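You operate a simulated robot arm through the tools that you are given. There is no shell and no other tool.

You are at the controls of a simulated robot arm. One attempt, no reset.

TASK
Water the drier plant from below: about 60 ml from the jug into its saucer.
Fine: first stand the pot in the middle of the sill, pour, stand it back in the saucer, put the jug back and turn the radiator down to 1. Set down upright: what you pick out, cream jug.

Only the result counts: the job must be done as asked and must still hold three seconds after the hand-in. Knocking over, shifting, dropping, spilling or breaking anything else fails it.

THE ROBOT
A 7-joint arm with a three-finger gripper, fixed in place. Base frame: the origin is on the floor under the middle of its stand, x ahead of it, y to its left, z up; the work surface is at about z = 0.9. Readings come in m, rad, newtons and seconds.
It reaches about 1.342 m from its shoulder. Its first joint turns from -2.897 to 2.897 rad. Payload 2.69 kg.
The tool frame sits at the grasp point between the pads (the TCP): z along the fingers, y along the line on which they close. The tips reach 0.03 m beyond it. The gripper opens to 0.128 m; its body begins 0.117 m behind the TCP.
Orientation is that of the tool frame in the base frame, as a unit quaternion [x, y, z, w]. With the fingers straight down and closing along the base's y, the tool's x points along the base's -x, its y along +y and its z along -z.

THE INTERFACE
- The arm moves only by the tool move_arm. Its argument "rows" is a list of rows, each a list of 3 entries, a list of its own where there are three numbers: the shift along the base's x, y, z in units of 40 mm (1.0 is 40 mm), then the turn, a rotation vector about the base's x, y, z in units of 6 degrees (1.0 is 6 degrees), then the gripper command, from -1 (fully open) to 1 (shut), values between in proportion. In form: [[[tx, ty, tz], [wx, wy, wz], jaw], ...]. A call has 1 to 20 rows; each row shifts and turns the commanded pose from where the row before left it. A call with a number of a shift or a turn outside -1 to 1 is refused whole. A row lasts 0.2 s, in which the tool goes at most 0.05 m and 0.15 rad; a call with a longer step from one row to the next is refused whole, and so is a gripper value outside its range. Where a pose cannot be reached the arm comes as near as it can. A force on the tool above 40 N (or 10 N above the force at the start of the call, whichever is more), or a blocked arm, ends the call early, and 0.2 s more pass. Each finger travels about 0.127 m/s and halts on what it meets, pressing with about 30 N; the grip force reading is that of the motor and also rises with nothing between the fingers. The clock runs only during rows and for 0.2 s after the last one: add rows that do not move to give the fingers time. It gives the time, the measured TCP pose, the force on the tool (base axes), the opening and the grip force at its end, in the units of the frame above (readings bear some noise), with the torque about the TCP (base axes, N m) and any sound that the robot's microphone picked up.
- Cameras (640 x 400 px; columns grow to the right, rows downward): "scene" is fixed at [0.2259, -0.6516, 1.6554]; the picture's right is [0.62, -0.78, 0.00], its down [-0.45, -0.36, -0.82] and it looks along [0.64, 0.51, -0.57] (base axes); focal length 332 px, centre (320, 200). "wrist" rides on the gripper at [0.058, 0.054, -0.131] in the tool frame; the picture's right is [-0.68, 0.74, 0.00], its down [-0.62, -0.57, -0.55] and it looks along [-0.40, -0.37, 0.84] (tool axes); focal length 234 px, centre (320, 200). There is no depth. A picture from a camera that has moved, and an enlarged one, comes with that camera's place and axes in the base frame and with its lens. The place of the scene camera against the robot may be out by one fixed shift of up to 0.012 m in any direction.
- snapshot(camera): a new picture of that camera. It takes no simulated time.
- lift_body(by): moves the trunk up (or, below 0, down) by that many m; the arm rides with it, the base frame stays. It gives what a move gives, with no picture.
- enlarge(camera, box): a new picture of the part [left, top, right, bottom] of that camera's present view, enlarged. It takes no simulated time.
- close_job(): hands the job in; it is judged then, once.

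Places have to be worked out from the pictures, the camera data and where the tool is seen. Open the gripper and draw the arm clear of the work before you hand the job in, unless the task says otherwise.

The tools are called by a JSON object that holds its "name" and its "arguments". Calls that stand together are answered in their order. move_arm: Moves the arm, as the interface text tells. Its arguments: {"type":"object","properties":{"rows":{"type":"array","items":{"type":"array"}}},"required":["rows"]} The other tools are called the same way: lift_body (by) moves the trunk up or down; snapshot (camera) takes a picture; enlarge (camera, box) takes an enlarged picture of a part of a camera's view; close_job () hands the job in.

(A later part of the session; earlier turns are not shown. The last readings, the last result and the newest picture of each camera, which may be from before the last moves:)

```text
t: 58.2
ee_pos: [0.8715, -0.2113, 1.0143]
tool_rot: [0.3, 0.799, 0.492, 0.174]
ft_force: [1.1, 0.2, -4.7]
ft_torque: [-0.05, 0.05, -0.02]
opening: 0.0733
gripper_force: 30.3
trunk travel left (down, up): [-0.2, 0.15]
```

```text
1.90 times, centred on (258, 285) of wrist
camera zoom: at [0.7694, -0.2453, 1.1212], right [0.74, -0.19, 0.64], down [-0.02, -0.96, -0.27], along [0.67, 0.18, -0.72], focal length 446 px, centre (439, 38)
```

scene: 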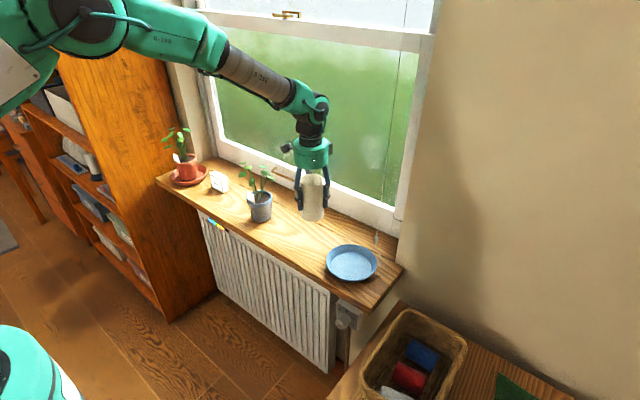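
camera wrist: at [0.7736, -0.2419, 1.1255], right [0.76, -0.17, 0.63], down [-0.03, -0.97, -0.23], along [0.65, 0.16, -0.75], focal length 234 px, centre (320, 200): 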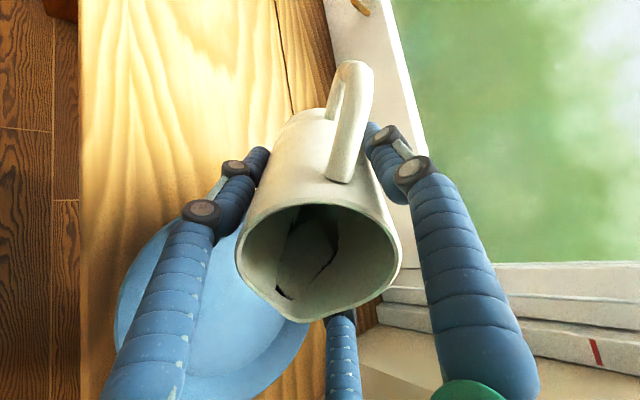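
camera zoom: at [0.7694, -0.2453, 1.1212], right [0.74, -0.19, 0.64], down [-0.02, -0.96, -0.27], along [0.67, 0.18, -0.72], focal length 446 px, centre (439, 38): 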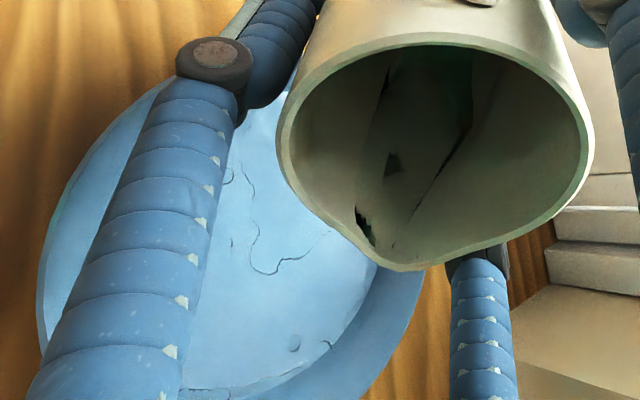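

A thin sheet of water now covers much of the saucer floor. I hold and take ten force readings to estimate how much has left the jug.

{"name": "move_arm", "arguments": {"rows": [[[0, 0, 0], [0, 0, 0], 1]]}}

{"name": "move_arm", "arguments": {"rows": [[[0, 0, 0], [0, 0, 0], 1]]}}

{"name": "move_arm", "arguments": {"rows": [[[0, 0, 0], [0, 0, 0], 1]]}}

{"name": "move_arm", "arguments": {"rows": [[[0, 0, 0], [0, 0, 0], 1]]}}

{"name": "move_arm", "arguments": {"rows": [[[0, 0, 0], [0, 0, 0], 1]]}}

{"name": "move_arm", "arguments": {"rows": [[[0, 0, 0], [0, 0, 0], 1]]}}

{"name": "move_arm", "arguments": {"rows": [[[0, 0, 0], [0, 0, 0], 1]]}}

{"name": "move_arm", "arguments": {"rows": [[[0, 0, 0], [0, 0, 0], 1]]}}

{"name": "move_arm", "arguments": {"rows": [[[0, 0, 0], [0, 0, 0], 1]]}}

{"name": "move_arm", "arguments": {"rows": [[[0, 0, 0], [0, 0, 0], 1]]}}

{"name": "enlarge", "arguments": {"camera": "scene", "box": [335, 235, 390, 285]}}

{"name": "enlarge", "arguments": {"camera": "wrist", "box": [225, 180, 415, 330]}}

```text
t: 58.6
ee_pos: [0.8715, -0.2111, 1.0134]
tool_rot: [0.299, 0.799, 0.493, 0.174]
ft_force: [0.7, -0.7, -4.1]
ft_torque: [-0.08, 0.04, -0.03]
opening: 0.0734
gripper_force: 29.7
trunk travel left (down, up): [-0.2, 0.15]
```

```text
t: 59.0
ee_pos: [0.8708, -0.211, 1.0143]
tool_rot: [0.299, 0.799, 0.493, 0.173]
ft_force: [-0.1, 0.7, -4.8]
ft_torque: [-0.08, 0.06, -0.01]
opening: 0.0729
gripper_force: 30.4
trunk travel left (down, up): [-0.2, 0.15]
```

```text
t: 59.4
ee_pos: [0.8707, -0.2113, 1.0146]
tool_rot: [0.299, 0.798, 0.493, 0.174]
ft_force: [-0.8, -0.3, -4.1]
ft_torque: [-0.05, 0.04, 0.0]
opening: 0.0734
gripper_force: 30.6
trunk travel left (down, up): [-0.2, 0.15]
```

```text
t: 59.8
ee_pos: [0.8707, -0.21, 1.0143]
tool_rot: [0.299, 0.798, 0.493, 0.175]
ft_force: [-0.7, -0.3, -4.8]
ft_torque: [-0.06, 0.01, -0.02]
opening: 0.0734
gripper_force: 30.3
trunk travel left (down, up): [-0.2, 0.15]
```

```text
t: 60.2
ee_pos: [0.8714, -0.2095, 1.0146]
tool_rot: [0.299, 0.798, 0.493, 0.174]
ft_force: [0.4, 0.3, -4.4]
ft_torque: [-0.05, 0.0, -0.01]
opening: 0.0732
gripper_force: 30.2
trunk travel left (down, up): [-0.2, 0.15]
```

```text
t: 60.6
ee_pos: [0.8721, -0.2113, 1.0147]
tool_rot: [0.299, 0.799, 0.493, 0.174]
ft_force: [-0.5, 0.7, -4.0]
ft_torque: [-0.05, 0.06, 0.02]
opening: 0.0732
gripper_force: 30.0
trunk travel left (down, up): [-0.2, 0.15]
```

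```text
t: 61.0
ee_pos: [0.8721, -0.2112, 1.0145]
tool_rot: [0.3, 0.798, 0.493, 0.174]
ft_force: [0.2, -0.5, -5.0]
ft_torque: [-0.08, 0.01, -0.03]
opening: 0.0732
gripper_force: 29.6
trunk travel left (down, up): [-0.2, 0.15]
```

```text
t: 61.4
ee_pos: [0.8711, -0.2106, 1.0136]
tool_rot: [0.3, 0.798, 0.492, 0.174]
ft_force: [-0.2, -0.6, -4.3]
ft_torque: [-0.04, 0.05, 0.0]
opening: 0.0733
gripper_force: 29.4
trunk travel left (down, up): [-0.2, 0.15]
```

```text
t: 61.8
ee_pos: [0.871, -0.2105, 1.0151]
tool_rot: [0.3, 0.798, 0.493, 0.174]
ft_force: [-0.1, 0.0, -5.5]
ft_torque: [-0.04, 0.06, -0.01]
opening: 0.0733
gripper_force: 30.1
trunk travel left (down, up): [-0.2, 0.15]
```

```text
t: 62.2
ee_pos: [0.8723, -0.2119, 1.0138]
tool_rot: [0.3, 0.798, 0.493, 0.173]
ft_force: [0.6, -0.7, -4.6]
ft_torque: [-0.03, 0.01, 0.01]
opening: 0.0733
gripper_force: 30.1
trunk travel left (down, up): [-0.2, 0.15]
```

```text
8.00 times, centred on (362, 260) of scene
camera zoom: at [0.2259, -0.6516, 1.6554], right [0.62, -0.78, 0.0], down [-0.45, -0.36, -0.82], along [0.64, 0.51, -0.57], focal length 2658 px, centre (-20, -280)
```

zoom: 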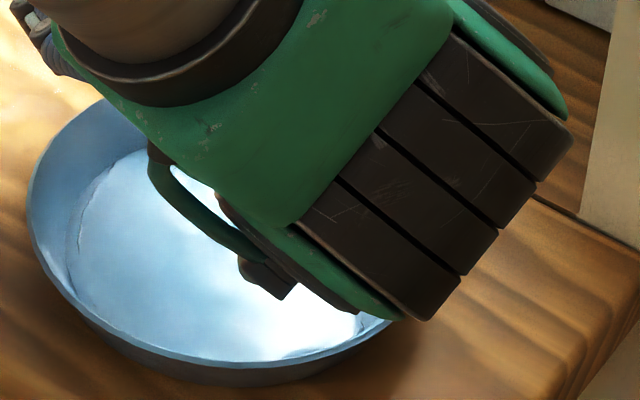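

```text
2.67 times, centred on (320, 255) of wrist
camera zoom: at [0.7694, -0.2453, 1.1212], right [0.74, -0.19, 0.64], down [-0.02, -0.96, -0.27], along [0.67, 0.18, -0.72], focal length 624 px, centre (320, 53)
```

zoom: 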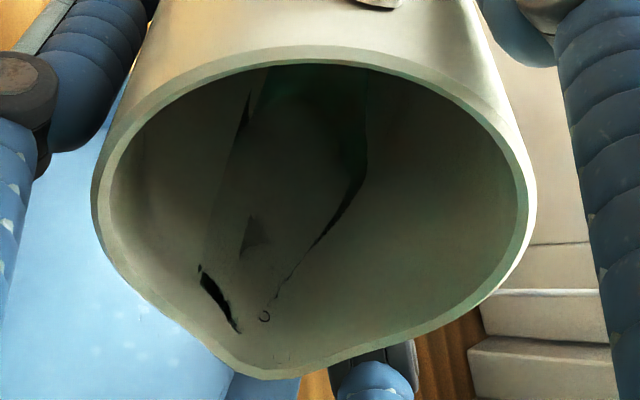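

The mean is now 4.56 N against about 4.75 N before, so roughly 20-30 ml is out and the flow has settled at 63°. I tilt by 1.5° more to 64.5° and let it settle.

{"name": "move_arm", "arguments": {"rows": [[[0, 0, 0], [0.1915, -0.1607, 0], 1], [[0, 0, 0], [0, 0, 0], 1], [[0, 0, 0], [0, 0, 0], 1], [[0, 0, 0], [0, 0, 0], 1], [[0, 0, 0], [0, 0, 0], 1], [[0, 0, 0], [0, 0, 0], 1], [[0, 0, 0], [0, 0, 0], 1], [[0, 0, 0], [0, 0, 0], 1], [[0, 0, 0], [0, 0, 0], 1], [[0, 0, 0], [0, 0, 0], 1], [[0, 0, 0], [0, 0, 0], 1], [[0, 0, 0], [0, 0, 0], 1]]}}

{"name": "enlarge", "arguments": {"camera": "scene", "box": [320, 225, 400, 290]}}

{"name": "enlarge", "arguments": {"camera": "wrist", "box": [225, 180, 415, 330]}}

{"name": "move_arm", "arguments": {"rows": [[[0, 0, 0], [0, 0, 0], 1]]}}

{"name": "move_arm", "arguments": {"rows": [[[0, 0, 0], [0, 0, 0], 1]]}}

{"name": "move_arm", "arguments": {"rows": [[[0, 0, 0], [0, 0, 0], 1]]}}

{"name": "move_arm", "arguments": {"rows": [[[0, 0, 0], [0, 0, 0], 1]]}}

{"name": "move_arm", "arguments": {"rows": [[[0, 0, 0], [0, 0, 0], 1]]}}

{"name": "move_arm", "arguments": {"rows": [[[0, 0, 0], [0, 0, 0], 1]]}}

{"name": "move_arm", "arguments": {"rows": [[[0, 0, 0], [0, 0, 0], 1]]}}

{"name": "move_arm", "arguments": {"rows": [[[0, 0, 0], [0, 0, 0], 1]]}}

{"name": "move_arm", "arguments": {"rows": [[[0, 0, 0], [0, 0, 0], 1]]}}

{"name": "move_arm", "arguments": {"rows": [[[0, 0, 0], [0, 0, 0], 1]]}}

{"name": "move_arm", "arguments": {"rows": [[[0, 0, 0], [0, 0, 0], 1]]}}

{"name": "move_arm", "arguments": {"rows": [[[0, 0, 0], [0, 0, 0], 1]]}}

{"name": "enlarge", "arguments": {"camera": "wrist", "box": [225, 180, 415, 330]}}

```text
t: 64.8
ee_pos: [0.8729, -0.2109, 1.0147]
tool_rot: [0.298, 0.792, 0.502, 0.178]
ft_force: [-0.3, 0.4, -4.8]
ft_torque: [-0.06, 0.03, 0.02]
opening: 0.0734
gripper_force: 29.8
trunk travel left (down, up): [-0.2, 0.15]
```

```text
6.15 times, centred on (360, 258) of scene
camera zoom: at [0.2259, -0.6516, 1.6554], right [0.62, -0.78, 0.0], down [-0.45, -0.36, -0.82], along [0.64, 0.51, -0.57], focal length 2045 px, centre (74, -154)
```

zoom: 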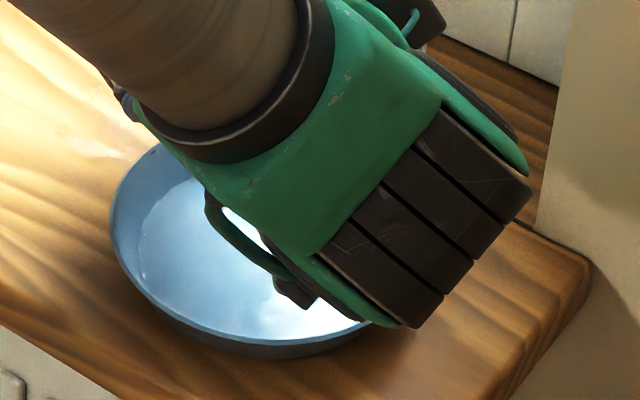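

```text
2.67 times, centred on (320, 255) of wrist
camera zoom: at [0.7678, -0.2479, 1.1188], right [0.73, -0.21, 0.65], down [-0.01, -0.96, -0.29], along [0.68, 0.2, -0.7], focal length 624 px, centre (320, 53)
```

zoom: 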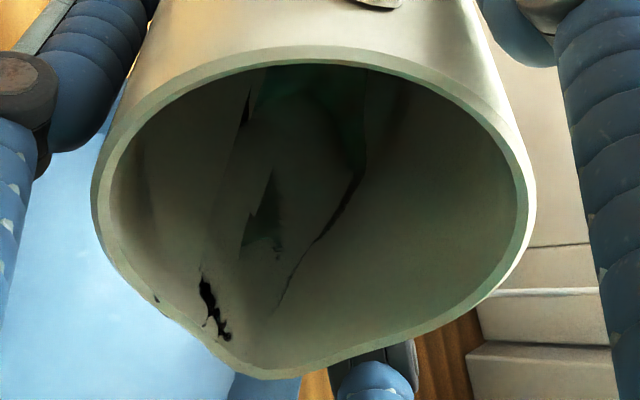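

```text
t: 65.2
ee_pos: [0.871, -0.2104, 1.0146]
tool_rot: [0.297, 0.792, 0.503, 0.178]
ft_force: [0.3, -0.2, -4.6]
ft_torque: [-0.08, 0.04, -0.02]
opening: 0.0735
gripper_force: 30.0
trunk travel left (down, up): [-0.2, 0.15]
```

```text
t: 65.6
ee_pos: [0.8704, -0.2108, 1.0138]
tool_rot: [0.296, 0.792, 0.503, 0.178]
ft_force: [-0.1, -0.1, -3.8]
ft_torque: [-0.04, 0.04, 0.0]
opening: 0.073
gripper_force: 29.7
trunk travel left (down, up): [-0.2, 0.15]
```

```text
t: 66.0
ee_pos: [0.8728, -0.2115, 1.0146]
tool_rot: [0.297, 0.792, 0.503, 0.178]
ft_force: [0.0, -0.1, -3.6]
ft_torque: [-0.06, 0.07, 0.01]
opening: 0.0734
gripper_force: 29.8
trunk travel left (down, up): [-0.2, 0.15]
```

```text
t: 66.4
ee_pos: [0.8728, -0.2122, 1.0138]
tool_rot: [0.297, 0.792, 0.503, 0.178]
ft_force: [-0.2, -0.4, -4.1]
ft_torque: [-0.05, 0.06, 0.01]
opening: 0.0734
gripper_force: 29.7
trunk travel left (down, up): [-0.2, 0.15]
```

```text
t: 66.8
ee_pos: [0.8719, -0.2118, 1.0142]
tool_rot: [0.297, 0.792, 0.503, 0.179]
ft_force: [-0.1, 0.3, -4.4]
ft_torque: [-0.07, 0.06, 0.0]
opening: 0.0734
gripper_force: 30.2
trunk travel left (down, up): [-0.2, 0.15]
```

```text
t: 67.2
ee_pos: [0.8726, -0.2113, 1.0135]
tool_rot: [0.297, 0.792, 0.503, 0.178]
ft_force: [0.5, -0.3, -4.3]
ft_torque: [-0.06, 0.02, -0.01]
opening: 0.0732
gripper_force: 30.3
trunk travel left (down, up): [-0.2, 0.15]
```

```text
t: 67.6
ee_pos: [0.8713, -0.2112, 1.0142]
tool_rot: [0.297, 0.792, 0.504, 0.176]
ft_force: [0.5, 0.1, -4.0]
ft_torque: [-0.07, 0.05, -0.01]
opening: 0.0734
gripper_force: 30.2
trunk travel left (down, up): [-0.2, 0.15]
```

```text
t: 68.0
ee_pos: [0.8711, -0.2114, 1.0144]
tool_rot: [0.297, 0.792, 0.503, 0.177]
ft_force: [-0.5, -0.5, -3.6]
ft_torque: [-0.1, 0.08, 0.01]
opening: 0.0732
gripper_force: 30.4
trunk travel left (down, up): [-0.2, 0.15]
```

```text
t: 68.4
ee_pos: [0.8712, -0.2099, 1.0149]
tool_rot: [0.297, 0.792, 0.503, 0.177]
ft_force: [0.4, -0.9, -4.5]
ft_torque: [-0.06, 0.06, 0.0]
opening: 0.073
gripper_force: 29.9
trunk travel left (down, up): [-0.2, 0.15]
```

```text
t: 68.8
ee_pos: [0.8726, -0.2122, 1.0128]
tool_rot: [0.297, 0.792, 0.503, 0.178]
ft_force: [-0.6, -0.7, -4.5]
ft_torque: [-0.05, 0.04, -0.01]
opening: 0.0733
gripper_force: 29.4
trunk travel left (down, up): [-0.2, 0.15]
```

```text
t: 69.2
ee_pos: [0.8716, -0.2107, 1.0146]
tool_rot: [0.296, 0.792, 0.503, 0.178]
ft_force: [0.3, 0.3, -4.0]
ft_torque: [-0.02, 0.04, 0.03]
opening: 0.0731
gripper_force: 30.0
trunk travel left (down, up): [-0.2, 0.15]
```

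```text
t: 69.6
ee_pos: [0.8703, -0.2116, 1.0142]
tool_rot: [0.297, 0.792, 0.503, 0.177]
ft_force: [0.2, -0.7, -4.2]
ft_torque: [-0.1, 0.02, 0.01]
opening: 0.0732
gripper_force: 30.1
trunk travel left (down, up): [-0.2, 0.15]
```

```text
2.67 times, centred on (320, 255) of wrist
camera zoom: at [0.7678, -0.2479, 1.1189], right [0.73, -0.21, 0.65], down [-0.01, -0.96, -0.29], along [0.68, 0.2, -0.7], focal length 624 px, centre (320, 53)
```

zoom: 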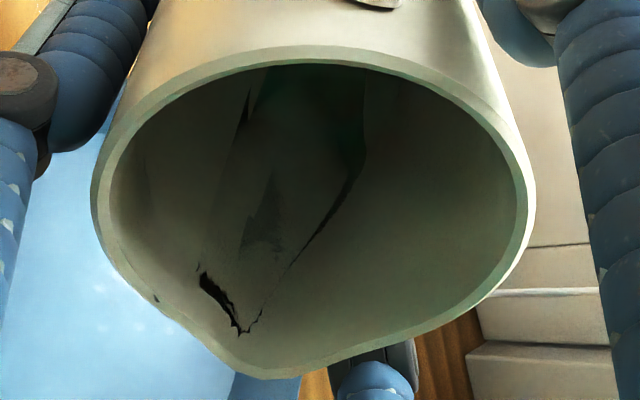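

The twelve readings average 4.13 N against a baseline of about 4.77 N, while the geometry says about 45 ml; together that is roughly 50 ± 12 ml. I take more readings to sharpen this before adding any.

{"name": "move_arm", "arguments": {"rows": [[[0, 0, 0], [0, 0, 0], 1]]}}

{"name": "move_arm", "arguments": {"rows": [[[0, 0, 0], [0, 0, 0], 1]]}}

{"name": "move_arm", "arguments": {"rows": [[[0, 0, 0], [0, 0, 0], 1]]}}

{"name": "move_arm", "arguments": {"rows": [[[0, 0, 0], [0, 0, 0], 1]]}}

{"name": "move_arm", "arguments": {"rows": [[[0, 0, 0], [0, 0, 0], 1]]}}

{"name": "move_arm", "arguments": {"rows": [[[0, 0, 0], [0, 0, 0], 1]]}}

{"name": "move_arm", "arguments": {"rows": [[[0, 0, 0], [0, 0, 0], 1]]}}

{"name": "move_arm", "arguments": {"rows": [[[0, 0, 0], [0, 0, 0], 1]]}}

{"name": "move_arm", "arguments": {"rows": [[[0, 0, 0], [0, 0, 0], 1]]}}

{"name": "move_arm", "arguments": {"rows": [[[0, 0, 0], [0, 0, 0], 1]]}}

{"name": "move_arm", "arguments": {"rows": [[[0, 0, 0], [0, 0, 0], 1]]}}

{"name": "move_arm", "arguments": {"rows": [[[0, 0, 0], [0, 0, 0], 1]]}}

{"name": "move_arm", "arguments": {"rows": [[[0, 0, 0], [0, 0, 0], 1]]}}

{"name": "move_arm", "arguments": {"rows": [[[0, 0, 0], [0, 0, 0], 1]]}}

{"name": "move_arm", "arguments": {"rows": [[[0, 0, 0], [0, 0, 0], 1]]}}

{"name": "move_arm", "arguments": {"rows": [[[0, 0, 0], [0, 0, 0], 1]]}}

{"name": "snapshot", "arguments": {"camera": "wrist"}}

```text
t: 70.0
ee_pos: [0.8712, -0.2118, 1.0145]
tool_rot: [0.297, 0.792, 0.504, 0.178]
ft_force: [-0.1, 0.3, -4.0]
ft_torque: [-0.03, 0.03, 0.04]
opening: 0.0735
gripper_force: 29.7
trunk travel left (down, up): [-0.2, 0.15]
```

```text
t: 70.4
ee_pos: [0.8715, -0.2109, 1.0146]
tool_rot: [0.297, 0.792, 0.504, 0.177]
ft_force: [0.4, -0.3, -4.1]
ft_torque: [-0.06, 0.03, 0.0]
opening: 0.0734
gripper_force: 29.7
trunk travel left (down, up): [-0.2, 0.15]
```

```text
t: 70.8
ee_pos: [0.8714, -0.2106, 1.0147]
tool_rot: [0.297, 0.792, 0.503, 0.177]
ft_force: [0.7, 0.1, -5.0]
ft_torque: [-0.07, 0.04, 0.01]
opening: 0.0736
gripper_force: 30.3
trunk travel left (down, up): [-0.2, 0.15]
```

```text
t: 71.2
ee_pos: [0.8714, -0.2114, 1.0146]
tool_rot: [0.298, 0.792, 0.503, 0.178]
ft_force: [0.3, -0.2, -4.0]
ft_torque: [-0.04, 0.05, 0.0]
opening: 0.0733
gripper_force: 30.1
trunk travel left (down, up): [-0.2, 0.15]
```

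```text
t: 71.6
ee_pos: [0.8719, -0.2112, 1.0148]
tool_rot: [0.297, 0.792, 0.503, 0.178]
ft_force: [-1.3, -1.0, -4.6]
ft_torque: [-0.04, 0.04, 0.01]
opening: 0.0734
gripper_force: 30.2
trunk travel left (down, up): [-0.2, 0.15]
```

```text
t: 72.0
ee_pos: [0.8715, -0.2116, 1.0145]
tool_rot: [0.297, 0.792, 0.503, 0.178]
ft_force: [0.3, -0.1, -4.2]
ft_torque: [-0.06, 0.03, 0.0]
opening: 0.0731
gripper_force: 29.7
trunk travel left (down, up): [-0.2, 0.15]
```

```text
t: 72.4
ee_pos: [0.8723, -0.2117, 1.0155]
tool_rot: [0.298, 0.791, 0.504, 0.178]
ft_force: [0.6, -1.2, -3.7]
ft_torque: [-0.06, 0.03, 0.01]
opening: 0.0733
gripper_force: 29.7
trunk travel left (down, up): [-0.2, 0.15]
```

```text
t: 72.8
ee_pos: [0.8714, -0.212, 1.0137]
tool_rot: [0.298, 0.792, 0.503, 0.178]
ft_force: [0.0, 1.1, -5.0]
ft_torque: [-0.01, 0.04, 0.03]
opening: 0.0734
gripper_force: 30.1
trunk travel left (down, up): [-0.2, 0.15]
```

```text
t: 73.2
ee_pos: [0.8714, -0.2122, 1.0143]
tool_rot: [0.297, 0.792, 0.503, 0.178]
ft_force: [-0.3, -0.3, -4.7]
ft_torque: [-0.07, 0.02, -0.01]
opening: 0.0731
gripper_force: 30.0
trunk travel left (down, up): [-0.2, 0.15]
```

```text
t: 73.6
ee_pos: [0.8716, -0.2127, 1.0136]
tool_rot: [0.298, 0.791, 0.504, 0.178]
ft_force: [0.3, -0.3, -4.7]
ft_torque: [-0.08, 0.05, -0.02]
opening: 0.0733
gripper_force: 30.5
trunk travel left (down, up): [-0.2, 0.15]
```

```text
t: 74.0
ee_pos: [0.8713, -0.2122, 1.0143]
tool_rot: [0.297, 0.791, 0.504, 0.177]
ft_force: [0.2, -0.5, -5.1]
ft_torque: [-0.03, 0.05, 0.01]
opening: 0.0732
gripper_force: 30.0
trunk travel left (down, up): [-0.2, 0.15]
```

```text
t: 74.4
ee_pos: [0.8712, -0.2109, 1.0134]
tool_rot: [0.297, 0.792, 0.504, 0.177]
ft_force: [-0.3, 0.0, -3.6]
ft_torque: [-0.05, 0.06, 0.03]
opening: 0.0734
gripper_force: 30.4
trunk travel left (down, up): [-0.2, 0.15]
```

```text
t: 74.8
ee_pos: [0.8707, -0.2105, 1.0139]
tool_rot: [0.297, 0.792, 0.503, 0.178]
ft_force: [-0.3, -1.4, -4.3]
ft_torque: [-0.07, 0.05, -0.03]
opening: 0.0733
gripper_force: 30.1
trunk travel left (down, up): [-0.2, 0.15]
```

```text
t: 75.2
ee_pos: [0.8727, -0.2104, 1.0145]
tool_rot: [0.297, 0.792, 0.503, 0.177]
ft_force: [0.8, -0.6, -3.8]
ft_torque: [-0.08, 0.03, -0.01]
opening: 0.0733
gripper_force: 30.1
trunk travel left (down, up): [-0.2, 0.15]
```

```text
t: 75.6
ee_pos: [0.8727, -0.2109, 1.0133]
tool_rot: [0.297, 0.792, 0.503, 0.178]
ft_force: [-0.3, -0.2, -4.8]
ft_torque: [-0.07, 0.0, 0.01]
opening: 0.0733
gripper_force: 29.9
trunk travel left (down, up): [-0.2, 0.15]
```

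```text
t: 76.0
ee_pos: [0.8717, -0.2117, 1.0139]
tool_rot: [0.297, 0.792, 0.503, 0.178]
ft_force: [-0.3, -0.5, -4.9]
ft_torque: [-0.1, 0.07, -0.01]
opening: 0.0731
gripper_force: 30.5
trunk travel left (down, up): [-0.2, 0.15]
```

```text
taken
camera wrist: at [0.7678, -0.2479, 1.1189], right [0.73, -0.21, 0.65], down [-0.01, -0.96, -0.29], along [0.68, 0.2, -0.7], focal length 234 px, centre (320, 200)
```

wrist: 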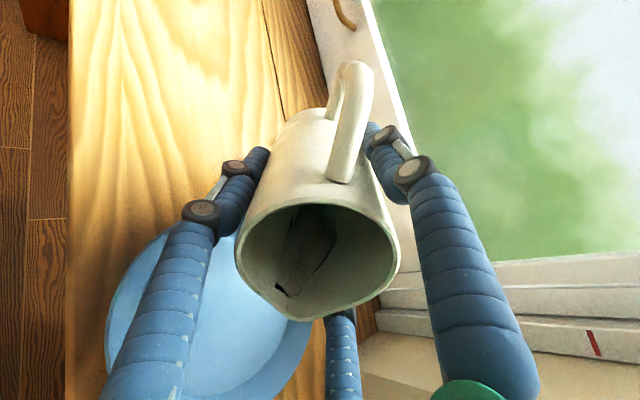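

All 28 readings average 4.29 N, i.e. about 0.49 N or 50 ml gone, agreeing with the geometric 45 ml. I add about 1.2° for the last ~12 ml and let it settle.

{"name": "move_arm", "arguments": {"rows": [[[0, 0, 0], [0.153, -0.1286, 0], 1], [[0, 0, 0], [0, 0, 0], 1], [[0, 0, 0], [0, 0, 0], 1], [[0, 0, 0], [0, 0, 0], 1], [[0, 0, 0], [0, 0, 0], 1], [[0, 0, 0], [0, 0, 0], 1], [[0, 0, 0], [0, 0, 0], 1], [[0, 0, 0], [0, 0, 0], 1], [[0, 0, 0], [0, 0, 0], 1], [[0, 0, 0], [0, 0, 0], 1], [[0, 0, 0], [0, 0, 0], 1], [[0, 0, 0], [0, 0, 0], 1], [[0, 0, 0], [0, 0, 0], 1]]}}

{"name": "enlarge", "arguments": {"camera": "wrist", "box": [225, 180, 415, 330]}}

{"name": "enlarge", "arguments": {"camera": "scene", "box": [320, 225, 400, 290]}}

{"name": "move_arm", "arguments": {"rows": [[[0, 0, 0], [0, 0, 0], 1]]}}

{"name": "move_arm", "arguments": {"rows": [[[0, 0, 0], [0, 0, 0], 1]]}}

{"name": "move_arm", "arguments": {"rows": [[[0, 0, 0], [0, 0, 0], 1]]}}

{"name": "move_arm", "arguments": {"rows": [[[0, 0, 0], [0, 0, 0], 1]]}}

{"name": "move_arm", "arguments": {"rows": [[[0, 0, 0], [0, 0, 0], 1]]}}

{"name": "move_arm", "arguments": {"rows": [[[0, 0, 0], [0, 0, 0], 1]]}}

{"name": "move_arm", "arguments": {"rows": [[[0, 0, 0], [0, 0, 0], 1]]}}

{"name": "move_arm", "arguments": {"rows": [[[0, 0, 0], [0, 0, 0], 1]]}}

{"name": "enlarge", "arguments": {"camera": "wrist", "box": [225, 180, 415, 330]}}

```text
t: 78.8
ee_pos: [0.8726, -0.2123, 1.0135]
tool_rot: [0.294, 0.787, 0.512, 0.18]
ft_force: [0.4, -0.1, -5.0]
ft_torque: [-0.09, 0.03, 0.02]
opening: 0.0732
gripper_force: 29.7
trunk travel left (down, up): [-0.2, 0.15]
```

```text
2.67 times, centred on (320, 255) of wrist
camera zoom: at [0.7663, -0.2496, 1.1168], right [0.72, -0.22, 0.66], down [-0.01, -0.95, -0.3], along [0.69, 0.21, -0.69], focal length 624 px, centre (320, 53)
```

zoom: 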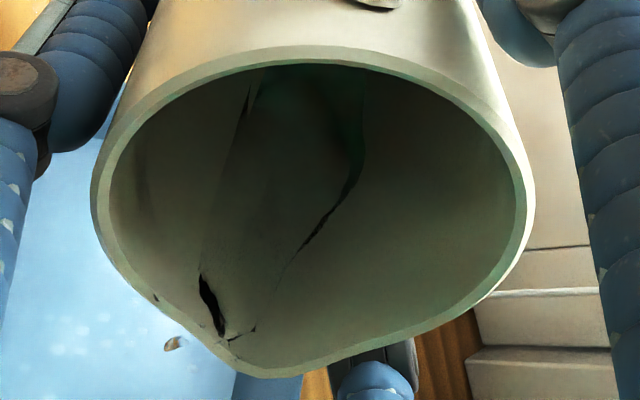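

```text
6.15 times, centred on (360, 258) of scene
camera zoom: at [0.2259, -0.6516, 1.6554], right [0.62, -0.78, 0.0], down [-0.45, -0.36, -0.82], along [0.64, 0.51, -0.57], focal length 2045 px, centre (74, -154)
```

zoom: 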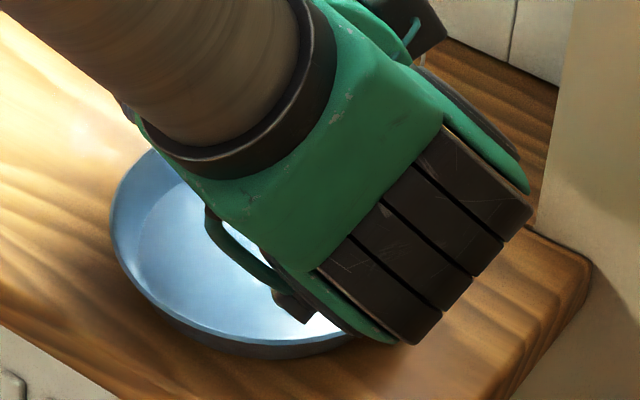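

```text
t: 79.2
ee_pos: [0.8729, -0.2103, 1.0141]
tool_rot: [0.296, 0.786, 0.512, 0.18]
ft_force: [-0.6, 0.0, -4.1]
ft_torque: [-0.05, 0.03, -0.01]
opening: 0.0731
gripper_force: 30.0
trunk travel left (down, up): [-0.2, 0.15]
```

```text
t: 79.6
ee_pos: [0.8715, -0.2112, 1.0138]
tool_rot: [0.296, 0.786, 0.512, 0.18]
ft_force: [0.4, 0.2, -4.2]
ft_torque: [0.0, 0.05, 0.01]
opening: 0.0732
gripper_force: 29.5
trunk travel left (down, up): [-0.2, 0.15]
```

```text
t: 80.0
ee_pos: [0.8706, -0.2115, 1.0133]
tool_rot: [0.295, 0.786, 0.513, 0.18]
ft_force: [0.3, -0.2, -4.2]
ft_torque: [-0.03, 0.05, 0.01]
opening: 0.0733
gripper_force: 29.9
trunk travel left (down, up): [-0.2, 0.15]
```

```text
t: 80.4
ee_pos: [0.8709, -0.2121, 1.0133]
tool_rot: [0.295, 0.787, 0.512, 0.18]
ft_force: [-0.2, -0.6, -4.1]
ft_torque: [-0.08, 0.02, -0.01]
opening: 0.0733
gripper_force: 30.4
trunk travel left (down, up): [-0.2, 0.15]
```

```text
t: 80.8
ee_pos: [0.8717, -0.2109, 1.0134]
tool_rot: [0.295, 0.787, 0.512, 0.179]
ft_force: [0.2, 0.4, -4.8]
ft_torque: [-0.06, 0.02, -0.02]
opening: 0.0734
gripper_force: 30.2
trunk travel left (down, up): [-0.2, 0.15]
```

```text
t: 81.2
ee_pos: [0.8712, -0.2102, 1.0143]
tool_rot: [0.295, 0.786, 0.512, 0.18]
ft_force: [0.1, 0.8, -4.5]
ft_torque: [-0.05, 0.04, 0.0]
opening: 0.0732
gripper_force: 29.4
trunk travel left (down, up): [-0.2, 0.15]
```

```text
t: 81.6
ee_pos: [0.8716, -0.2112, 1.0127]
tool_rot: [0.295, 0.787, 0.512, 0.18]
ft_force: [-0.7, -0.3, -4.6]
ft_torque: [-0.07, 0.04, -0.07]
opening: 0.0733
gripper_force: 30.2
trunk travel left (down, up): [-0.2, 0.15]
```

```text
t: 82.0
ee_pos: [0.872, -0.2105, 1.0142]
tool_rot: [0.295, 0.786, 0.512, 0.18]
ft_force: [-0.2, 0.5, -4.2]
ft_torque: [-0.03, 0.05, 0.02]
opening: 0.0735
gripper_force: 29.8
trunk travel left (down, up): [-0.2, 0.15]
```

```text
2.67 times, centred on (320, 255) of wrist
camera zoom: at [0.7663, -0.2496, 1.1168], right [0.72, -0.22, 0.66], down [-0.01, -0.95, -0.3], along [0.69, 0.21, -0.69], focal length 624 px, centre (320, 53)
```

zoom: 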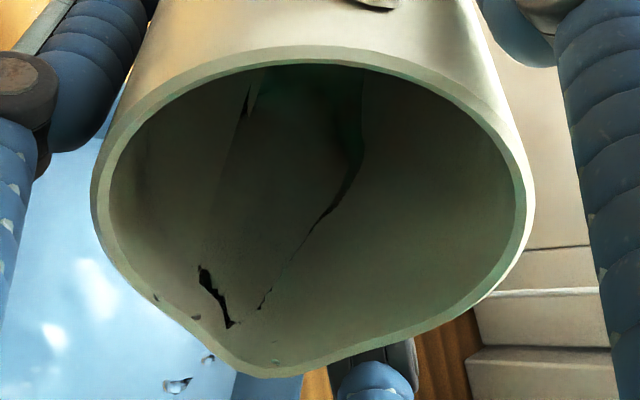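

It is still trickling slightly; combining all evidence I estimate about 52 ± 7 ml. I add 0.6° and let it settle, which should bring it close to 60 ml.

{"name": "move_arm", "arguments": {"rows": [[[0, 0, 0], [0.0766, -0.0643, 0], 1], [[0, 0, 0], [0, 0, 0], 1], [[0, 0, 0], [0, 0, 0], 1], [[0, 0, 0], [0, 0, 0], 1], [[0, 0, 0], [0, 0, 0], 1], [[0, 0, 0], [0, 0, 0], 1], [[0, 0, 0], [0, 0, 0], 1], [[0, 0, 0], [0, 0, 0], 1], [[0, 0, 0], [0, 0, 0], 1], [[0, 0, 0], [0, 0, 0], 1], [[0, 0, 0], [0, 0, 0], 1], [[0, 0, 0], [0, 0, 0], 1]]}}

{"name": "enlarge", "arguments": {"camera": "wrist", "box": [225, 180, 415, 330]}}

{"name": "snapshot", "arguments": {"camera": "wrist"}}

```text
t: 84.6
ee_pos: [0.8723, -0.2122, 1.0142]
tool_rot: [0.294, 0.784, 0.516, 0.181]
ft_force: [0.0, 0.0, -4.2]
ft_torque: [-0.03, 0.05, 0.01]
opening: 0.0734
gripper_force: 29.7
trunk travel left (down, up): [-0.2, 0.15]
```

```text
2.67 times, centred on (320, 255) of wrist
camera zoom: at [0.7654, -0.251, 1.116], right [0.72, -0.22, 0.66], down [-0.01, -0.95, -0.31], along [0.7, 0.22, -0.68], focal length 624 px, centre (320, 53)
```

zoom: 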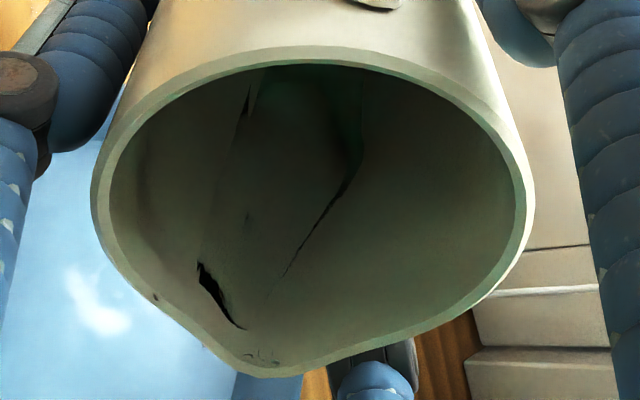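

```text
taken
camera wrist: at [0.7654, -0.251, 1.116], right [0.72, -0.22, 0.66], down [-0.01, -0.95, -0.31], along [0.7, 0.22, -0.68], focal length 234 px, centre (320, 200)
```

wrist: 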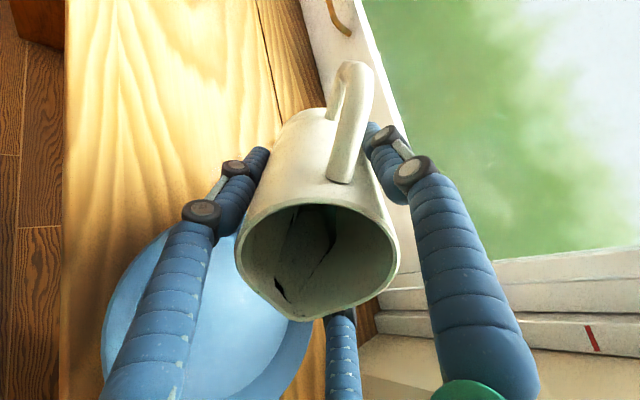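

The flow has stopped. I turn the jug back upright about the same axis, slowly, while rising a little so its base stays clear of the saucer.

{"name": "move_arm", "arguments": {"rows": [[[0, 0, 0], [-0.23, 0.193, 0], 1], [[0, 0, 0.1], [-0.46, 0.386, 0], 1], [[0, 0, 0.1], [-0.46, 0.386, 0], 1], [[0, 0, 0.1], [-0.46, 0.386, 0], 1], [[0, 0, 0.1], [-0.46, 0.386, 0], 1], [[0, 0, 0.1], [-0.46, 0.386, 0], 1], [[0, 0, 0.1], [-0.46, 0.386, 0], 1], [[0, 0, 0.1], [-0.46, 0.386, 0], 1], [[0, 0, 0.1], [-0.46, 0.386, 0], 1], [[0, 0, 0.1], [-0.46, 0.386, 0], 1], [[0, 0, 0.1], [-0.46, 0.386, 0], 1], [[0, 0, 0.1], [-0.46, 0.386, 0], 1], [[0, 0, 0.1], [-0.46, 0.386, 0], 1], [[0, 0, 0.1], [-0.46, 0.386, 0], 1], [[0, 0, 0.1], [-0.46, 0.386, 0], 1], [[0, 0, 0.1], [-0.46, 0.386, 0], 1], [[0, 0, 0.1], [-0.46, 0.386, 0], 1], [[0, 0, 0], [-0.46, 0.386, 0], 1], [[0, 0, 0], [-0.4146, 0.3475, 0], 1], [[0, 0, 0], [0, 0, 0], 1]]}}

{"name": "snapshot", "arguments": {"camera": "scene"}}

{"name": "enlarge", "arguments": {"camera": "scene", "box": [310, 215, 400, 295]}}

```text
t: 88.8
ee_pos: [0.8728, -0.2121, 1.0778]
tool_rot: [0.352, 0.936, -0.001, -0.001]
ft_force: [0.1, 0.3, -4.2]
ft_torque: [-0.03, 0.01, 0.02]
opening: 0.0733
gripper_force: 29.9
trunk travel left (down, up): [-0.2, 0.15]
```

```text
taken
```

scene: 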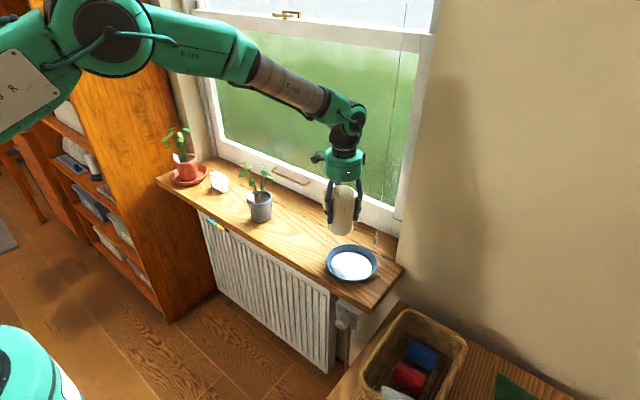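

```text
5.00 times, centred on (355, 255) of scene
camera zoom: at [0.2259, -0.6516, 1.6554], right [0.62, -0.78, 0.0], down [-0.45, -0.36, -0.82], along [0.64, 0.51, -0.57], focal length 1661 px, centre (145, -75)
```

zoom: 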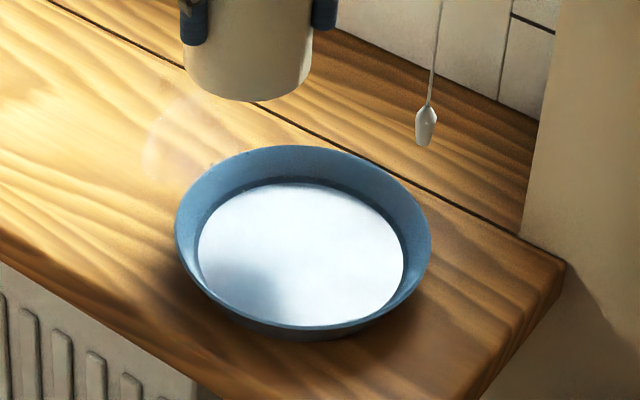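

The saucer now holds a clear pool and I see no puddle on the sill. I take the same zoom as when it was dry to compare the water edge, look closely for stray drops, and weigh the jug upright with more readings.

{"name": "enlarge", "arguments": {"camera": "scene", "box": [285, 190, 405, 310]}}

{"name": "enlarge", "arguments": {"camera": "scene", "box": [325, 225, 385, 285]}}

{"name": "move_arm", "arguments": {"rows": [[[0, 0, 0], [0, 0, 0], 1]]}}

{"name": "move_arm", "arguments": {"rows": [[[0, 0, 0], [0, 0, 0], 1]]}}

{"name": "move_arm", "arguments": {"rows": [[[0, 0, 0], [0, 0, 0], 1]]}}

{"name": "move_arm", "arguments": {"rows": [[[0, 0, 0], [0, 0, 0], 1]]}}

{"name": "move_arm", "arguments": {"rows": [[[0, 0, 0], [0, 0, 0], 1]]}}

{"name": "move_arm", "arguments": {"rows": [[[0, 0, 0], [0, 0, 0], 1]]}}

{"name": "move_arm", "arguments": {"rows": [[[0, 0, 0], [0, 0, 0], 1]]}}

{"name": "move_arm", "arguments": {"rows": [[[0, 0, 0], [0, 0, 0], 1]]}}

{"name": "move_arm", "arguments": {"rows": [[[0, 0, 0], [0, 0, 0], 1]]}}

{"name": "move_arm", "arguments": {"rows": [[[0, 0, 0], [0, 0, 0], 1]]}}

{"name": "move_arm", "arguments": {"rows": [[[0, 0, 0], [0, 0, 0], 1]]}}

{"name": "move_arm", "arguments": {"rows": [[[0, 0, 0], [0, 0, 0], 1]]}}

{"name": "move_arm", "arguments": {"rows": [[[0, 0, 0], [0, 0, 0], 1]]}}

{"name": "move_arm", "arguments": {"rows": [[[0, 0, 0], [0, 0, 0], 1]]}}

{"name": "move_arm", "arguments": {"rows": [[[0, 0, 0], [0, 0, 0], 1]]}}

{"name": "move_arm", "arguments": {"rows": [[[0, 0, 0], [0, 0, 0], 1]]}}

```text
3.33 times, centred on (345, 250) of scene
camera zoom: at [0.2259, -0.6516, 1.6554], right [0.62, -0.78, 0.0], down [-0.45, -0.36, -0.82], along [0.64, 0.51, -0.57], focal length 1108 px, centre (237, 33)
```

zoom: 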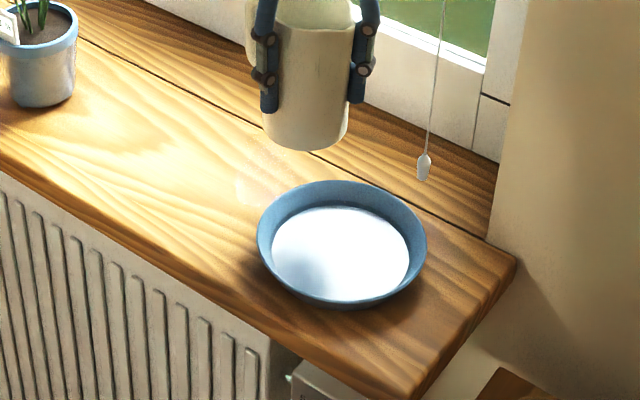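

```text
6.67 times, centred on (355, 255) of scene
camera zoom: at [0.2259, -0.6516, 1.6554], right [0.62, -0.78, 0.0], down [-0.45, -0.36, -0.82], along [0.64, 0.51, -0.57], focal length 2215 px, centre (87, -167)
```

zoom: 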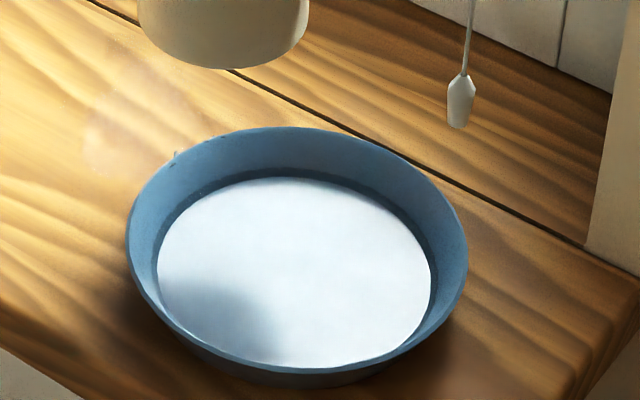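

```text
t: 89.2
ee_pos: [0.8724, -0.2105, 1.0794]
tool_rot: [0.352, 0.936, 0.0, -0.001]
ft_force: [0.5, -0.6, -3.9]
ft_torque: [-0.02, 0.0, -0.02]
opening: 0.0731
gripper_force: 29.9
trunk travel left (down, up): [-0.2, 0.15]
```

```text
t: 89.6
ee_pos: [0.8722, -0.2123, 1.0791]
tool_rot: [0.352, 0.936, 0.0, -0.001]
ft_force: [0.6, -0.3, -4.2]
ft_torque: [-0.01, 0.0, 0.03]
opening: 0.0734
gripper_force: 29.6
trunk travel left (down, up): [-0.2, 0.15]
```

```text
t: 90.0
ee_pos: [0.8709, -0.2106, 1.0783]
tool_rot: [0.35, 0.937, -0.001, -0.001]
ft_force: [-0.6, 0.9, -3.2]
ft_torque: [0.0, -0.01, 0.0]
opening: 0.0735
gripper_force: 30.0
trunk travel left (down, up): [-0.2, 0.15]
```

```text
t: 90.4
ee_pos: [0.8718, -0.2119, 1.0782]
tool_rot: [0.351, 0.936, 0.0, -0.001]
ft_force: [-0.4, 0.8, -4.5]
ft_torque: [-0.04, 0.02, -0.03]
opening: 0.0731
gripper_force: 29.8
trunk travel left (down, up): [-0.2, 0.15]
```

```text
t: 90.8
ee_pos: [0.872, -0.2103, 1.0784]
tool_rot: [0.351, 0.936, 0.0, -0.001]
ft_force: [-0.3, -0.6, -4.3]
ft_torque: [0.0, -0.02, -0.02]
opening: 0.0734
gripper_force: 30.0
trunk travel left (down, up): [-0.2, 0.15]
```

```text
t: 91.2
ee_pos: [0.8711, -0.2112, 1.0782]
tool_rot: [0.352, 0.936, 0.001, -0.001]
ft_force: [0.1, 0.3, -4.0]
ft_torque: [0.01, -0.01, 0.02]
opening: 0.0732
gripper_force: 30.4
trunk travel left (down, up): [-0.2, 0.15]
```

```text
t: 91.6
ee_pos: [0.872, -0.2118, 1.0781]
tool_rot: [0.351, 0.936, 0.0, -0.001]
ft_force: [-0.3, -0.3, -3.8]
ft_torque: [0.0, -0.03, 0.01]
opening: 0.073
gripper_force: 30.1
trunk travel left (down, up): [-0.2, 0.15]
```

```text
t: 92.0
ee_pos: [0.8713, -0.211, 1.0782]
tool_rot: [0.351, 0.936, 0.0, -0.001]
ft_force: [-0.1, -0.8, -3.9]
ft_torque: [-0.05, -0.01, 0.02]
opening: 0.0733
gripper_force: 29.9
trunk travel left (down, up): [-0.2, 0.15]
```

```text
t: 92.4
ee_pos: [0.8719, -0.2115, 1.0782]
tool_rot: [0.35, 0.937, 0.001, -0.001]
ft_force: [0.7, -0.5, -4.4]
ft_torque: [-0.01, -0.01, 0.0]
opening: 0.073
gripper_force: 31.1
trunk travel left (down, up): [-0.2, 0.15]
```

```text
t: 92.8
ee_pos: [0.8717, -0.2125, 1.0797]
tool_rot: [0.352, 0.936, 0.001, -0.001]
ft_force: [-0.9, 0.4, -4.3]
ft_torque: [-0.03, 0.01, 0.02]
opening: 0.0731
gripper_force: 29.7
trunk travel left (down, up): [-0.2, 0.15]
```

```text
t: 93.2
ee_pos: [0.8719, -0.2109, 1.0795]
tool_rot: [0.352, 0.936, 0.001, -0.001]
ft_force: [-0.7, -0.6, -4.5]
ft_torque: [-0.06, -0.01, -0.02]
opening: 0.0732
gripper_force: 30.7
trunk travel left (down, up): [-0.2, 0.15]
```

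```text
t: 93.6
ee_pos: [0.8719, -0.2124, 1.0766]
tool_rot: [0.352, 0.936, 0.0, -0.001]
ft_force: [0.0, 0.0, -4.5]
ft_torque: [-0.04, -0.01, 0.03]
opening: 0.0735
gripper_force: 29.9
trunk travel left (down, up): [-0.2, 0.15]
```

```text
t: 94.0
ee_pos: [0.8721, -0.2111, 1.0783]
tool_rot: [0.352, 0.936, 0.001, -0.001]
ft_force: [0.3, -0.4, -4.3]
ft_torque: [-0.04, -0.03, -0.01]
opening: 0.0731
gripper_force: 29.7
trunk travel left (down, up): [-0.2, 0.15]
```

```text
t: 94.4
ee_pos: [0.8719, -0.2119, 1.0774]
tool_rot: [0.352, 0.936, 0.001, -0.001]
ft_force: [0.4, 0.7, -4.7]
ft_torque: [-0.03, 0.02, 0.01]
opening: 0.0733
gripper_force: 29.7
trunk travel left (down, up): [-0.2, 0.15]
```

```text
t: 94.8
ee_pos: [0.8716, -0.2113, 1.078]
tool_rot: [0.351, 0.936, 0.001, 0.0]
ft_force: [-0.7, -0.3, -3.7]
ft_torque: [-0.05, 0.03, 0.03]
opening: 0.0732
gripper_force: 29.9
trunk travel left (down, up): [-0.2, 0.15]
```

```text
t: 95.2
ee_pos: [0.8717, -0.2119, 1.0774]
tool_rot: [0.353, 0.936, 0.0, -0.001]
ft_force: [0.2, 0.2, -4.5]
ft_torque: [0.0, 0.0, 0.01]
opening: 0.0734
gripper_force: 30.3
trunk travel left (down, up): [-0.2, 0.15]
```

The upright mean is 4.17 N against about 4.77 N before, a loss of 0.60 N or about 60 ml, which matches the geometry (53-59 ml). I zoom on a tiny speck at the saucer's edge and on the pale patch on the sill.

{"name": "enlarge", "arguments": {"camera": "scene", "box": [318, 232, 350, 258]}}

{"name": "enlarge", "arguments": {"camera": "scene", "box": [340, 255, 385, 290]}}

{"name": "snapshot", "arguments": {"camera": "wrist"}}

```text
15.38 times, centred on (334, 245) of scene
camera zoom: at [0.2259, -0.6516, 1.6554], right [0.62, -0.78, 0.0], down [-0.45, -0.36, -0.82], along [0.64, 0.51, -0.57], focal length 5112 px, centre (105, -492)
```

zoom: 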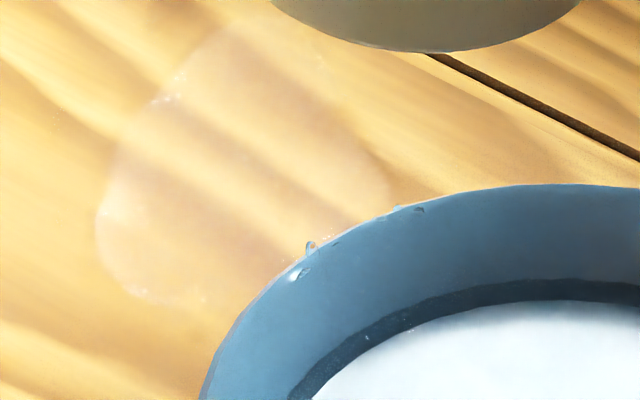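

```text
11.43 times, centred on (362, 272) of scene
camera zoom: at [0.2259, -0.6516, 1.6554], right [0.62, -0.78, 0.0], down [-0.45, -0.36, -0.82], along [0.64, 0.51, -0.57], focal length 3798 px, centre (-166, -629)
```

zoom: 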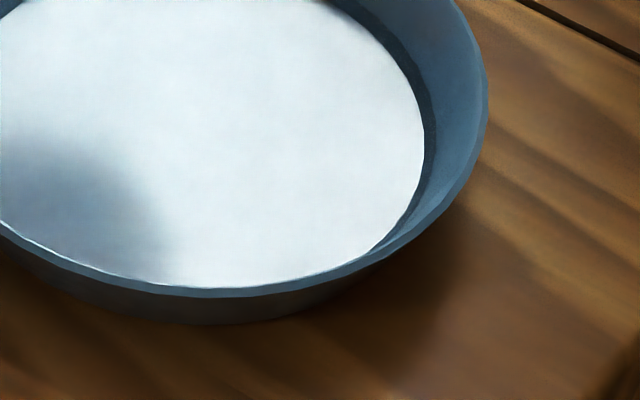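

```text
taken
camera wrist: at [0.8643, -0.1336, 1.2082], right [0.99, 0.11, 0.0], down [0.09, -0.83, 0.55], along [0.06, -0.54, -0.84], focal length 234 px, centre (320, 200)
```

wrist: 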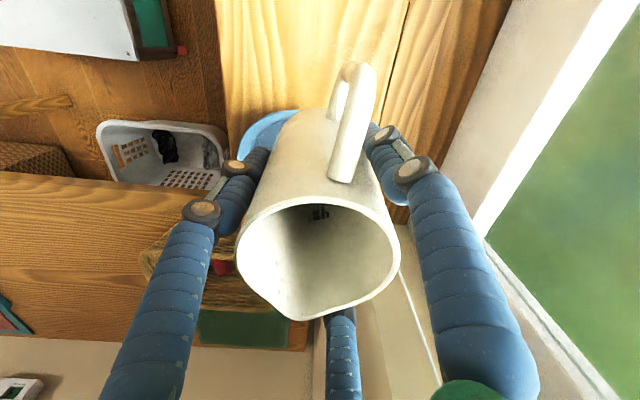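

There may be a thin wet film on the sill just behind the saucer around (0.89,-0.155), below where the jug's base hung; water may have dribbled along the jug's underside. I carry the jug back above its old place, turning it back by +71°, which also opens the wrist view to that area.

{"name": "move_arm", "arguments": {"rows": [[[-0.02, 0.3, 0], [0, 0, 0.5], 1], [[-0.03, 0.4, 0], [0, 0, 0.85], 1], [[-0.03, 0.4, 0], [0, 0, 0.85], 1], [[-0.03, 0.4, 0], [0, 0, 0.85], 1], [[-0.03, 0.4, 0], [0, 0, 0.85], 1], [[-0.02, 0.4, 0], [0, 0, 0.85], 1], [[0, 0.35, 0], [0, 0, 0.85], 1], [[0, 0, 0], [0, 0, 0.85], 1], [[0, 0, 0], [0, 0, 0.85], 1], [[0, 0, 0], [0, 0, 0.85], 1], [[0, 0, 0], [0, 0, 0.85], 1], [[0, 0, 0], [0, 0, 0.85], 1], [[0, 0, 0], [0, 0, 0.85], 1], [[0, 0, 0], [0, 0, 0.85], 1], [[0, 0, 0], [0, 0, 0.283], 1], [[0, 0, 0], [0, 0, 0], 1]]}}

{"name": "snapshot", "arguments": {"camera": "wrist"}}

{"name": "enlarge", "arguments": {"camera": "scene", "box": [300, 215, 360, 265]}}

```text
t: 98.6
ee_pos: [0.8643, -0.1065, 1.0794]
tool_rot: [-0.257, 0.966, 0.0, -0.001]
ft_force: [0.2, 0.0, -4.4]
ft_torque: [-0.01, 0.01, 0.01]
opening: 0.0731
gripper_force: 30.2
trunk travel left (down, up): [-0.2, 0.15]
```

```text
taken
camera wrist: at [0.7889, -0.0892, 1.2079], right [0.22, 0.98, 0.0], down [0.82, -0.18, 0.55], along [0.53, -0.12, -0.84], focal length 234 px, centre (320, 200)
```

wrist: 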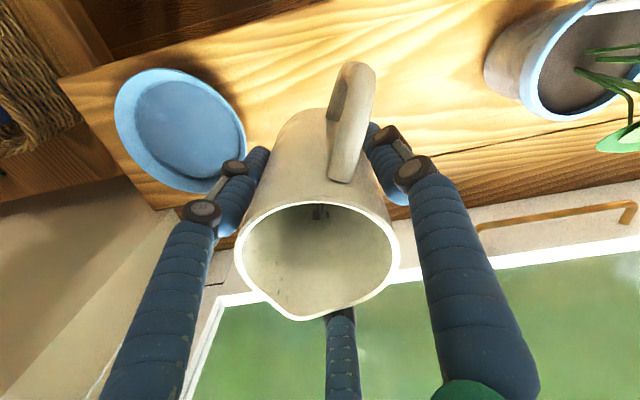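

```text
8.00 times, centred on (330, 240) of scene
camera zoom: at [0.2259, -0.6516, 1.6554], right [0.62, -0.78, 0.0], down [-0.45, -0.36, -0.82], along [0.64, 0.51, -0.57], focal length 2658 px, centre (240, -120)
```

zoom: 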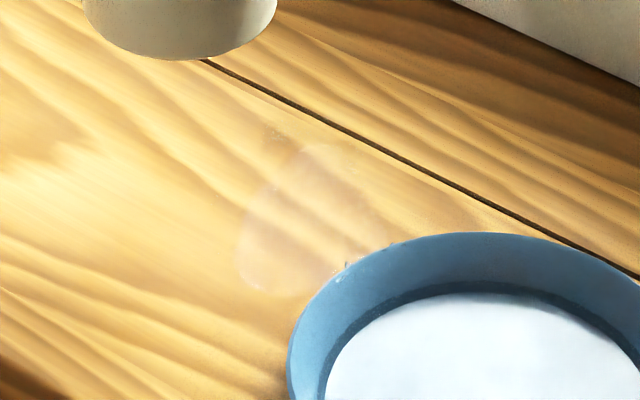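

The pale film is still there, so it is on the sill, not a reflection of the jug. I zoom the wrist view near the gap between saucer and jug to judge it.

{"name": "enlarge", "arguments": {"camera": "wrist", "box": [200, 60, 300, 220]}}

{"name": "enlarge", "arguments": {"camera": "scene", "box": [322, 230, 346, 250]}}

```text
2.50 times, centred on (250, 140) of wrist
camera zoom: at [0.7889, -0.0892, 1.2079], right [0.22, 0.98, 0.0], down [0.82, -0.18, 0.55], along [0.53, -0.12, -0.84], focal length 585 px, centre (495, 350)
```

zoom: 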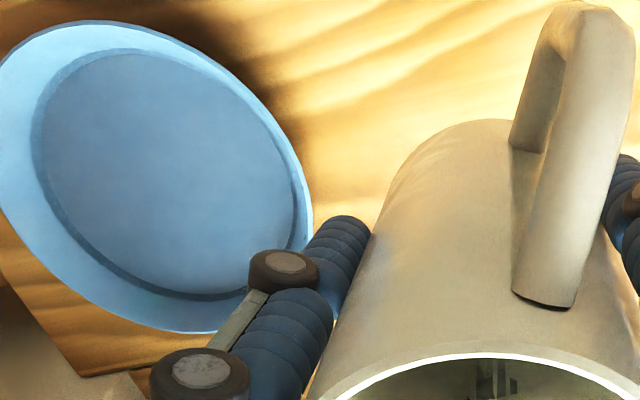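

```text
16.00 times, centred on (334, 240) of scene
camera zoom: at [0.2259, -0.6516, 1.6554], right [0.62, -0.78, 0.0], down [-0.45, -0.36, -0.82], along [0.64, 0.51, -0.57], focal length 5317 px, centre (96, -440)
```

zoom: 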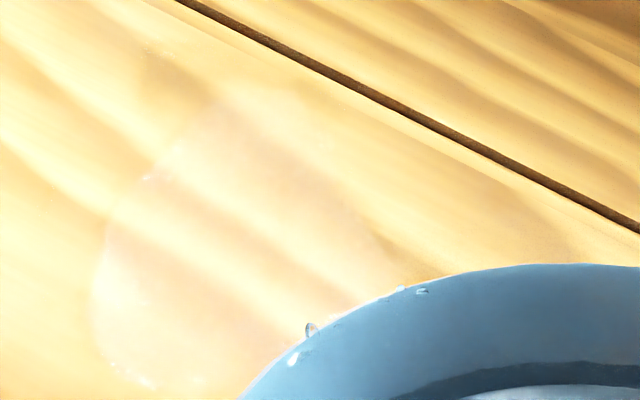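

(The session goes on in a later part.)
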